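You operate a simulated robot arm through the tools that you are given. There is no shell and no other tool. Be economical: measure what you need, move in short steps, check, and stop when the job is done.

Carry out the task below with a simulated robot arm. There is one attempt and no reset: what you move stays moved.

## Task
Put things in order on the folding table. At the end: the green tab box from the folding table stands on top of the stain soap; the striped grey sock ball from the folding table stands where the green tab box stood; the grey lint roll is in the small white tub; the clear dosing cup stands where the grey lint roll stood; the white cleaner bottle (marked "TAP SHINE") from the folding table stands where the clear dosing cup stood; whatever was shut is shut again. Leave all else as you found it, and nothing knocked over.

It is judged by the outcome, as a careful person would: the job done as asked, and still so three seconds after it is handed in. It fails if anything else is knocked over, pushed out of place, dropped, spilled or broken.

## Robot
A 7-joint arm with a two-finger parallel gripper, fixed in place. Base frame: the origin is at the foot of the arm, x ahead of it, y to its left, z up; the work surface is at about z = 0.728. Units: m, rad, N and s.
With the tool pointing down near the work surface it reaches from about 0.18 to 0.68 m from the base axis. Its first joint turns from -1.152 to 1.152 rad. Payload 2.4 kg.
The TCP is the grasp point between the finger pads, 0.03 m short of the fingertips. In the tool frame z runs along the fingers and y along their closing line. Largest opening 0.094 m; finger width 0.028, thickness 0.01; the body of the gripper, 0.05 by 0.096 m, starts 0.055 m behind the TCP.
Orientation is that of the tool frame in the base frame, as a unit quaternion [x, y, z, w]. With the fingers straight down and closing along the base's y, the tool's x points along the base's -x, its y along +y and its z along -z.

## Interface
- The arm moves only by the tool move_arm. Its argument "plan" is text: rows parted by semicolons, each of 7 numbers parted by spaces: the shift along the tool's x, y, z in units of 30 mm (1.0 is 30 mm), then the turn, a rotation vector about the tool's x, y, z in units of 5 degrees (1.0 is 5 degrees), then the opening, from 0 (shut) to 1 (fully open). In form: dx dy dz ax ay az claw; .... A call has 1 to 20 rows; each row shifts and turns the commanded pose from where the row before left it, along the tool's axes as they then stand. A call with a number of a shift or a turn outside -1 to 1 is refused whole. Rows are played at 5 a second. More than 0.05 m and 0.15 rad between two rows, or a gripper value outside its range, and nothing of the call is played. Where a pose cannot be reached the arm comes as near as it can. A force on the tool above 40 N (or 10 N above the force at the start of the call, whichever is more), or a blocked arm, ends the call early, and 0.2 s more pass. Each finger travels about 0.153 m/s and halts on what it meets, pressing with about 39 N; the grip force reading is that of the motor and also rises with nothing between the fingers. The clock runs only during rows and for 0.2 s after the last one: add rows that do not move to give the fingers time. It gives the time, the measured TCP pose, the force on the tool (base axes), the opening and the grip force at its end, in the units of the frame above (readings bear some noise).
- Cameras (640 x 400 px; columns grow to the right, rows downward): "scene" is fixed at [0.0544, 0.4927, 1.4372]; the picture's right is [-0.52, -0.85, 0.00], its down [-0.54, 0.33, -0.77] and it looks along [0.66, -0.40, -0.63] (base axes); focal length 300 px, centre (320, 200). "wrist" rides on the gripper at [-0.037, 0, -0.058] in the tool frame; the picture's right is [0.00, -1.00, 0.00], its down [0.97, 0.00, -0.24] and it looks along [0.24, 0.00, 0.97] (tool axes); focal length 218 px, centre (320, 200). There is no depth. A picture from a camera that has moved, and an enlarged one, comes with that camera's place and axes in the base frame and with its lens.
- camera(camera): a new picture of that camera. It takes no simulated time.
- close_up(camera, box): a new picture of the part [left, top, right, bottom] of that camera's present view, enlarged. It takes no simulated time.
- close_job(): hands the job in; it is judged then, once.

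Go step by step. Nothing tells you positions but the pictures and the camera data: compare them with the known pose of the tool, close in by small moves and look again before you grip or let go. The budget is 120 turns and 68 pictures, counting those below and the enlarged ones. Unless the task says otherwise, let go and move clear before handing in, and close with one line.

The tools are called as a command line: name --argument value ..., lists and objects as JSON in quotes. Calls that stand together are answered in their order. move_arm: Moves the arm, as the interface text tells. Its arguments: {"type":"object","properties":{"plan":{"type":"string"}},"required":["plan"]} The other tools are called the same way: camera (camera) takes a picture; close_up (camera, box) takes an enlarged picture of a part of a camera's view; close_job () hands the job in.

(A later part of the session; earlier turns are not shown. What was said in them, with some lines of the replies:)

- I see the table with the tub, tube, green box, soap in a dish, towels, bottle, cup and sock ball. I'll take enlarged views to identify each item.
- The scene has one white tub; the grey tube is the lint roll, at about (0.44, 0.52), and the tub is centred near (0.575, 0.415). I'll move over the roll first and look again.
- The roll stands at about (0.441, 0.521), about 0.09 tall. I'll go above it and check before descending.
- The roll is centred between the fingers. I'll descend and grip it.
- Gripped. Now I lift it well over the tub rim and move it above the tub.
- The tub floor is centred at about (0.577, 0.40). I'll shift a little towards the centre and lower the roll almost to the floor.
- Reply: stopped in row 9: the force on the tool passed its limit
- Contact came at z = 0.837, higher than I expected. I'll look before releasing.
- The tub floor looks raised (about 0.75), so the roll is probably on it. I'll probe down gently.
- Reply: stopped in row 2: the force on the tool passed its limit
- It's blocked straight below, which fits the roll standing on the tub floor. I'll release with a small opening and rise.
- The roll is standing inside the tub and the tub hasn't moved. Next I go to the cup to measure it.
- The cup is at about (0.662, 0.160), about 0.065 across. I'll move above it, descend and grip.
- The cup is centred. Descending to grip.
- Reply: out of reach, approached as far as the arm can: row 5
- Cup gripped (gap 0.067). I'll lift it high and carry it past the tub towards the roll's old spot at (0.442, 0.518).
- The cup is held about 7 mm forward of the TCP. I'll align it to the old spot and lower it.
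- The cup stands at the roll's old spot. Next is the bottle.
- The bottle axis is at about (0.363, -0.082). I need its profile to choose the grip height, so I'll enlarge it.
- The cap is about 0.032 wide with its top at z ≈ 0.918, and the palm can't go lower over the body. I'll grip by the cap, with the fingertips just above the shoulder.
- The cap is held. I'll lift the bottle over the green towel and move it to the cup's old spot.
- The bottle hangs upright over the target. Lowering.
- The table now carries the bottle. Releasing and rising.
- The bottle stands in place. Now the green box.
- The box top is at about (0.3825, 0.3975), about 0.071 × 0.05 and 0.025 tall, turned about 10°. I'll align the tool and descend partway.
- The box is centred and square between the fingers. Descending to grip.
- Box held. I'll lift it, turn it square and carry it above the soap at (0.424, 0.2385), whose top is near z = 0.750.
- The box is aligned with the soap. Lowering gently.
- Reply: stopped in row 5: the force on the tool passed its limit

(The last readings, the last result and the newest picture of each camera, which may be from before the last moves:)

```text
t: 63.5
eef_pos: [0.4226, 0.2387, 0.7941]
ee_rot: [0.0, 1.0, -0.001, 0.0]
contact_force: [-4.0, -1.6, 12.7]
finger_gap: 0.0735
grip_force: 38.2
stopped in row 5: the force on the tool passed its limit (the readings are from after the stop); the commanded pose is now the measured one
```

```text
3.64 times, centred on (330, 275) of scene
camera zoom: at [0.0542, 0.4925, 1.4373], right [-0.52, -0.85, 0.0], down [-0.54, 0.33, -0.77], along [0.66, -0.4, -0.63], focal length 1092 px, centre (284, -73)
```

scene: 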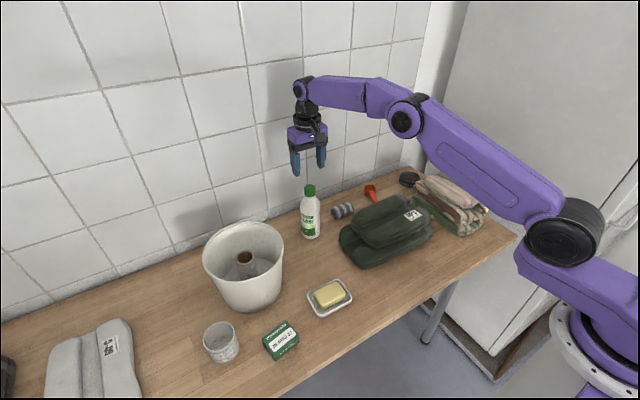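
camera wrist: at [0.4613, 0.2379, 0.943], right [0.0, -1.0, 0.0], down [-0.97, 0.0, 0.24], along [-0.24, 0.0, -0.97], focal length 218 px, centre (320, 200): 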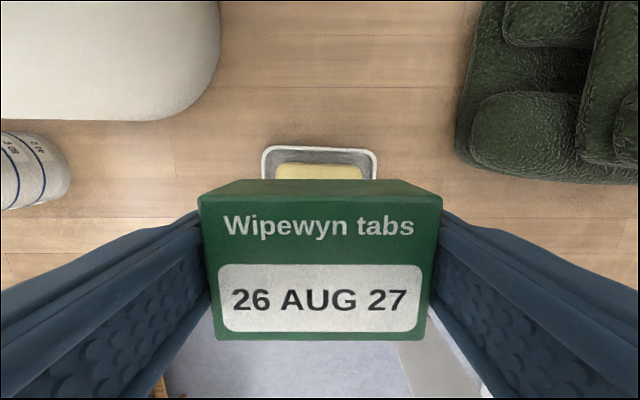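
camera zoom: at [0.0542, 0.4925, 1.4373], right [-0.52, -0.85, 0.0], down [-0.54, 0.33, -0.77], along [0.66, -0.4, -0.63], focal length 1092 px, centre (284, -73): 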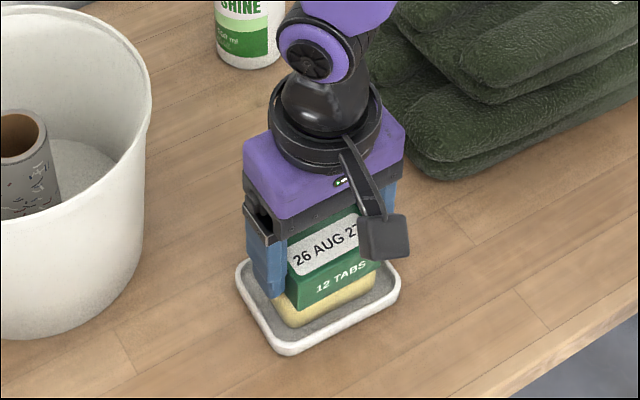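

The box is resting on the soap (top ≈ 0.759). I'll ease off and release.

move_arm --plan "0 0 -0.03 0 0 0 0.6; 0 0 0 0 0 0 0.78; 0 0 0 0 0 0 0.88; 0 0 0 0 0 0 1; 0 0 0 0 0 0 1; 0 0 -0.4 0 0 0 1; 0 0 -0.8 0 0 0 1; 0 0 -0.9 0 0 0 1; 0 0 -0.9 0 0 0 1; 0 0 -0.9 0 0 0 1; 0 0 -0.9 0 0 0 1; 0 0 -0.9 0 0 0 1; 0 0 0 0 0 0 1"

camera --camera "wrist"

close_up --camera "scene" --box '[270, 220, 390, 330]'

```text
t: 66.3
eef_pos: [0.4219, 0.2397, 0.9678]
ee_rot: [0.0, 1.0, 0.0, 0.002]
contact_force: [0.6, -0.3, -0.6]
finger_gap: 0.0941
grip_force: 0.0
```

```text
28 pictures are left
camera wrist: at [0.4583, 0.2389, 1.0255], right [0.0, -1.0, 0.0], down [-0.97, 0.0, 0.24], along [-0.24, 0.0, -0.97], focal length 218 px, centre (320, 200)
```

wrist: 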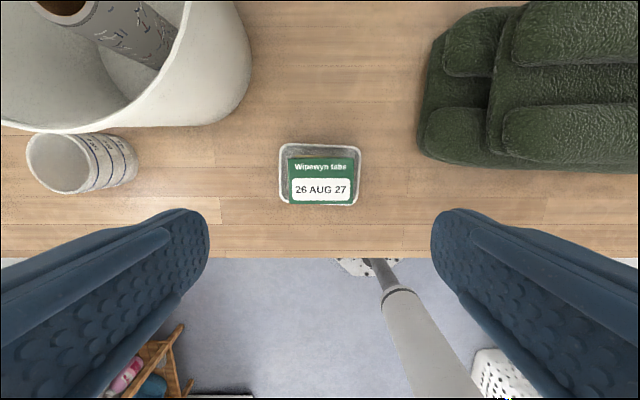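

```text
3.64 times, centred on (330, 275) of scene
camera zoom: at [0.0544, 0.4927, 1.4372], right [-0.52, -0.85, 0.0], down [-0.54, 0.33, -0.77], along [0.66, -0.4, -0.63], focal length 1092 px, centre (284, -73)
```

zoom: 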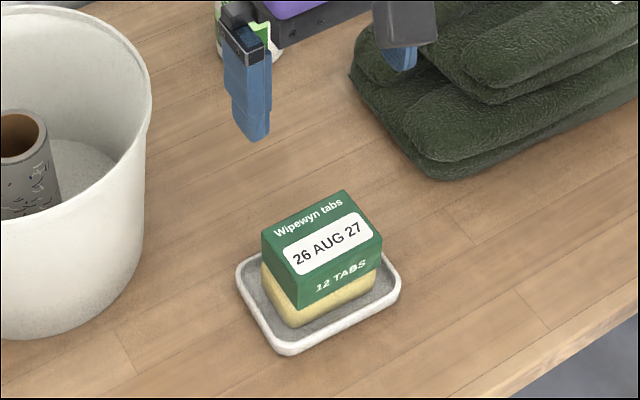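

The box stands on the soap. Now the sock ball at about (0.684, 0.018). I'll move there and yaw the gripper 90° to grip across its short side.

move_arm --plan "-0.65 -0.733 -0.15 0 0 0 1; -0.65 -0.733 -0.15 0 0 0 1; -0.65 -0.733 -0.15 0 0 0 1; -0.65 -0.733 -0.15 0 0 0 1; -0.65 -0.733 -0.15 0 0 0 1; -0.65 -0.733 -0.15 0 0 0 1; -0.65 -0.733 -0.15 0 0 0 1; -0.65 -0.733 -0.15 0 0 0 1; -0.65 -0.733 -0.15 0 0 0 1; -0.65 -0.733 -0.15 0 0 0 1; 0 0 0 0 0 0 1"

move_arm --plan "0 0 0 0 0 -1 1; 0 0 0 0 0 -1 1; 0 0 0 0 0 -1 1; 0 0 0 0 0 -1 1; 0 0 0 0 0 -1 1; 0 0 0 0 0 -1 1; 0 0 0 0 0 -1 1; 0 0 0 0 0 -1 1; 0 0 0 0 0 -1 1; 0 0 0 0 0 -1 1; 0 0 0 0 0 -1 1; 0 0 0 0 0 -1 1; 0 0 0 0 0 -1 1; 0 0 0 0 0 -1 1; 0 0 0 0 0 -1 1; 0 0 0 0 0 -1 1; 0 0 0 0 0 -1 1; 0 0 0 0 0 -1 1; 0 0 0 0 0 0 1"

camera --camera "wrist"

camera --camera "scene"

```text
t: 68.7
eef_pos: [0.6175, 0.0173, 1.0107]
ee_rot: [-0.001, 1.0, 0.0, 0.002]
contact_force: [0.4, 0.2, 1.0]
finger_gap: 0.0943
grip_force: 0.1
```

```text
t: 72.7
eef_pos: [0.6177, 0.0183, 1.0119]
ee_rot: [0.708, -0.707, 0.001, -0.001]
contact_force: [0.5, 0.9, -1.1]
finger_gap: 0.0941
grip_force: 0.0
```

```text
26 pictures are left
camera wrist: at [0.6167, 0.0551, 1.0702], right [1.0, 0.0, 0.0], down [0.0, -0.97, 0.24], along [0.0, -0.24, -0.97], focal length 218 px, centre (320, 200)
```

wrist: 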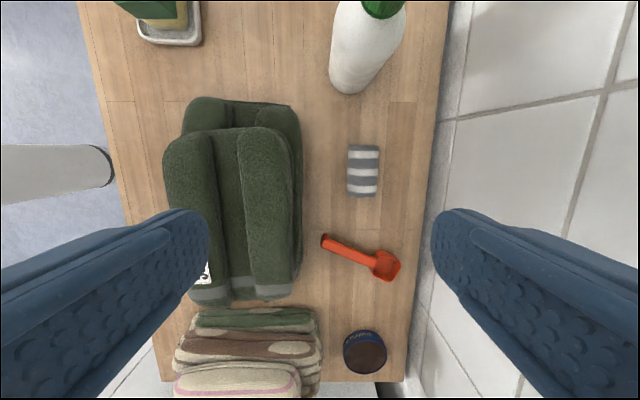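

```text
25 pictures are left
```

scene: 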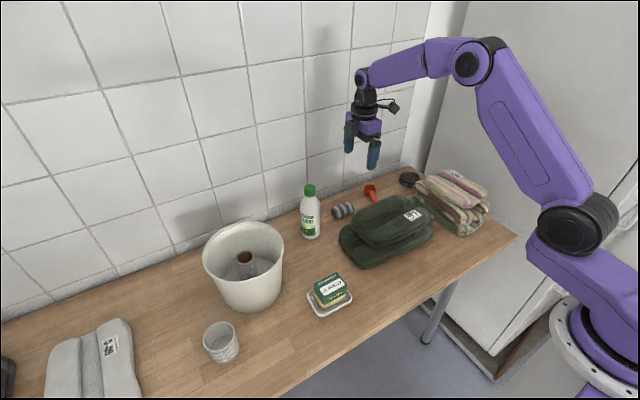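

The sock ball is centred near (0.680, 0.019), about 0.047 across. I'll move above it and lower.

move_arm --plan "0 -0.68 0 0 0 0 1; 0 -0.68 0 0 0 0 1; 0 -0.68 0 0 0 0 1; 0 0 0.9 0 0 0 1; 0 0 0.9 0 0 0 1; 0 0 0.9 0 0 0 1; 0 0 0.9 0 0 0 1; 0 0 0.9 0 0 0 1; 0 0 0.9 0 0 0 1; 0 0 0.9 0 0 0 1; 0 0 0 0 0 0 1"

camera --camera "wrist"

close_up --camera "scene" --box '[290, 130, 420, 250]'

```text
t: 75.1
eef_pos: [0.6785, 0.0177, 0.8234]
ee_rot: [-0.707, 0.707, -0.002, 0.002]
contact_force: [-0.6, 0.1, 0.0]
finger_gap: 0.0939
grip_force: 0.1
```

```text
24 pictures are left
camera wrist: at [0.6784, 0.0552, 0.8818], right [1.0, 0.0, 0.0], down [0.0, -0.97, 0.24], along [0.0, -0.24, -0.97], focal length 218 px, centre (320, 200)
```

wrist: 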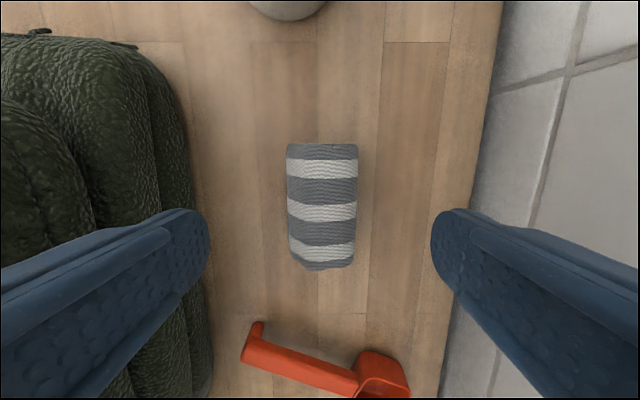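

```text
3.33 times, centred on (355, 190) of scene
camera zoom: at [0.0544, 0.4927, 1.4372], right [-0.52, -0.85, 0.0], down [-0.54, 0.33, -0.77], along [0.66, -0.4, -0.63], focal length 1001 px, centre (203, 233)
```

zoom: 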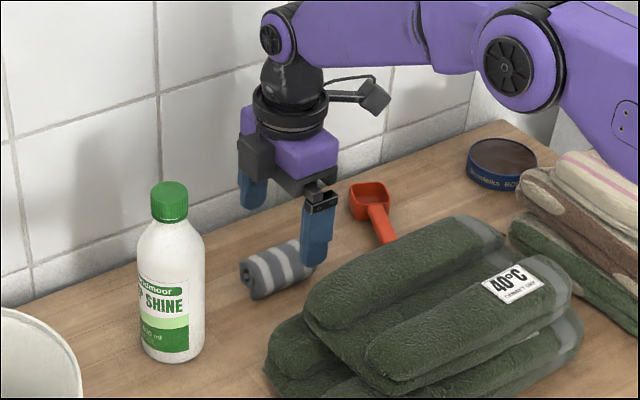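

Sock centred. I'll narrow the opening a bit to stay off the green towel, descend and grip.

move_arm --plan "0 0 0 0 0 0 0.8; 0 0 0.7 0 0 0 0.8; 0 0 0.7 0 0 0 0.8; 0 0 0.55 0 0 0 0.8; 0 0 0 0 0 0 0.8"

```text
t: 76.3
eef_pos: [0.6701, 0.0196, 0.7661]
ee_rot: [0.707, -0.707, 0.001, -0.001]
contact_force: [0.5, -0.2, -0.4]
finger_gap: 0.0753
grip_force: 0.2
out of reach, approached as far as the arm can: row 4
```

move_arm --plan "0 0 0 0 0 0 0.65; 0 0 0 0 0 0 0.5; 0 0 0 0 0 0 0.35; 0 0 0 0 0 0 0.3; 0 0 0 0 0 0 0.3"

camera --camera "wrist"

```text
t: 77.5
eef_pos: [0.6703, 0.0193, 0.7646]
ee_rot: [-0.707, 0.707, -0.002, 0.001]
contact_force: [-0.7, -0.5, 0.9]
finger_gap: 0.0466
grip_force: 39.0
```

```text
22 pictures are left
camera wrist: at [0.6701, 0.0554, 0.8234], right [1.0, 0.0, 0.0], down [0.0, -0.97, 0.24], along [0.0, -0.24, -0.97], focal length 218 px, centre (320, 200)
```

wrist: 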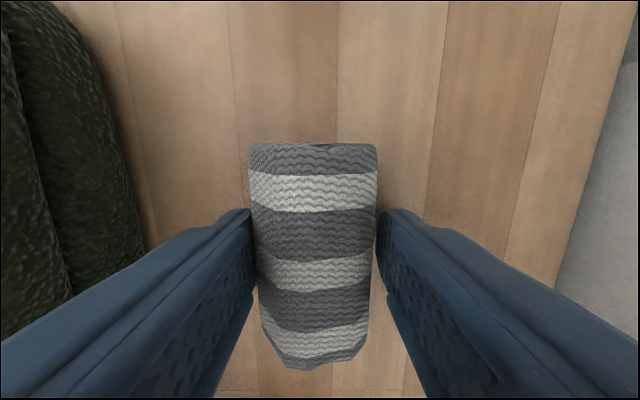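

Sock gripped. Lifting and carrying it to the box's old spot at (0.384, 0.398).

move_arm --plan "0 0 -0.4 0 0 0 0.3; 0 0 -0.9 0 0 0 0.3; 0 0 -0.9 0 0 0 0.3; 0 0 -0.9 0 0 0 0.3; 0 0 -0.9 0 0 0 0.3; 0 0 -0.9 0 0 0 0.3; 0 0 -0.9 0 0 0 0.3; 0 0 -0.9 0 0 0 0.3; 0 0 -0.9 0 0 0 0.3; 0 0 0 0 0 0 0.3"

move_arm --plan "-0.5 0.35 0 0 0 0 0.3; -0.902 0.681 0 0 0 0 0.3; -0.902 0.681 0 0 0 0 0.3; -0.902 0.681 0 0 0 0 0.3; -0.902 0.681 0 0 0 0 0.3; -0.902 0.681 0 0 0 0 0.3; -0.902 0.681 0 0 0 0 0.3; -0.902 0.681 0 0 0 0 0.3; -0.902 0.681 0 0 0 0 0.3; -0.902 0.681 0 0 0 0 0.3; -0.902 0.681 0 0 0 0 0.3; -0.902 0.681 0 0 0 0 0.3; -0.902 0.681 0 0 0 0 0.3; -0.902 0.681 0 0 0 0 0.3; -0.4 0.33 0 0 0 0 0.3; 0 0 0 0 0 -1 0.3; 0 0 0 0 0 -1 0.3; 0 0 0 0 0 0 0.3"

camera --camera "wrist"

```text
t: 79.7
eef_pos: [0.6705, 0.0181, 0.9921]
ee_rot: [0.707, -0.707, 0.001, -0.001]
contact_force: [-0.3, 0.1, -0.9]
finger_gap: 0.0466
grip_force: 38.9
```

```text
t: 83.5
eef_pos: [0.3848, 0.399, 0.9919]
ee_rot: [0.767, -0.642, 0.001, -0.002]
contact_force: [0.4, 0.0, 0.0]
finger_gap: 0.0469
grip_force: 39.0
```

```text
21 pictures are left
camera wrist: at [0.3774, 0.4339, 1.0497], right [0.98, 0.18, 0.0], down [0.17, -0.96, 0.24], along [0.04, -0.24, -0.97], focal length 218 px, centre (320, 200)
```

wrist: 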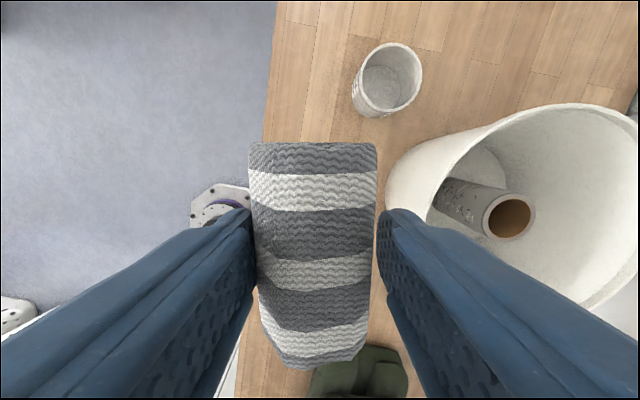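

move_arm --plan "0 0 0.9 0 0 0 0.3; 0 0 0.9 0 0 0 0.3; 0 0 0.9 0 0 0 0.3; 0 0 0.9 0 0 0 0.3; 0 0 0.9 0 0 0 0.3; 0 0 0.9 0 0 0 0.3; 0 0 0.9 0 0 0 0.3; 0 0 0.6 0 0 0 0.3; 0 0 0.4 0 0 0 0.3; 0 0 0.14 0 0 0 0.3; 0 0 0 0 0 0 0.3"

close_up --camera "scene" --box '[200, 260, 350, 380]'

```text
t: 85.9
eef_pos: [0.3851, 0.3988, 0.7685]
ee_rot: [0.766, -0.643, 0.0, -0.001]
contact_force: [0.8, -0.1, -0.5]
finger_gap: 0.0466
grip_force: 39.0
```

```text
3.33 times, centred on (275, 320) of scene
camera zoom: at [0.0545, 0.4927, 1.4372], right [-0.52, -0.85, 0.0], down [-0.54, 0.33, -0.77], along [0.66, -0.4, -0.63], focal length 1001 px, centre (470, -200)
```

zoom: 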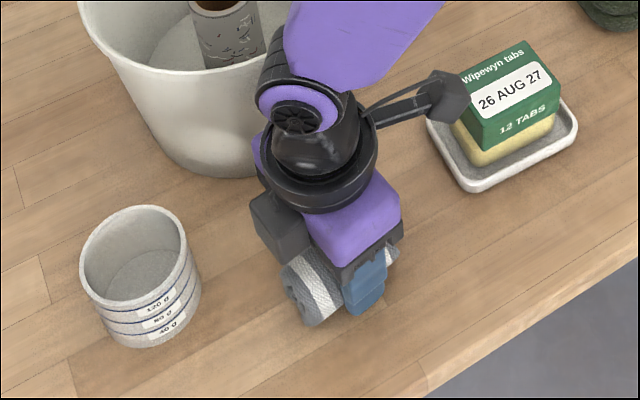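

Lowering the last few millimetres and releasing.

move_arm --plan "0 0 0.08 0 0 0 0.3; 0 0 0.03 0 0 0 0.3; 0 0 0 0 0 0 0.3; 0 0 0 0 0 0 0.5; 0 0 0 0 0 0 0.6; 0 0 0 0 0 0 0.7; 0 0 0 0 0 0 0.7; 0 0 -0.4 0 0 0 0.7; 0 0 -0.9 0 0 0 0.7; 0 0 -0.9 0 0 0 0.7; 0 0 -0.9 0 0 0 0.7; 0 0 -0.9 0 0 0 0.7; 0 0 -0.9 0 0 0 0.7; 0 0 -0.9 0 0 0 0.7; 0 0 -0.9 0 0 0 0.7; 0 0 -0.9 0 0 0 0.7; 0 0 0 0 0 0 0.7"

camera --camera "wrist"

camera --camera "scene"

```text
t: 89.5
eef_pos: [0.3845, 0.3972, 0.9963]
ee_rot: [0.766, -0.643, 0.001, 0.0]
contact_force: [-0.2, -0.6, -0.3]
finger_gap: 0.0659
grip_force: 0.0
```

```text
19 pictures are left
camera wrist: at [0.378, 0.4336, 1.0537], right [0.98, 0.17, 0.0], down [0.17, -0.96, 0.24], along [0.04, -0.24, -0.97], focal length 218 px, centre (320, 200)
```

wrist: 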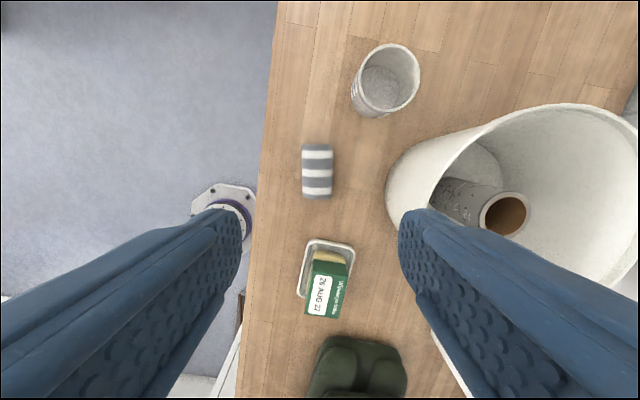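

```text
18 pictures are left
```

scene: 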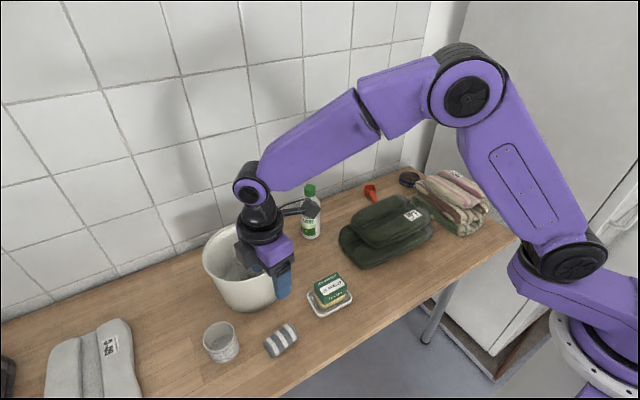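

Every item is in its place and standing, nothing was opened, and the gripper is clear, so I'm handing in.

close_job

```text
The job is handed in.
```

I moved all five items to where you asked; in the last pictures everything was standing, nothing was knocked over, and I opened nothing, so there was nothing to shut again.
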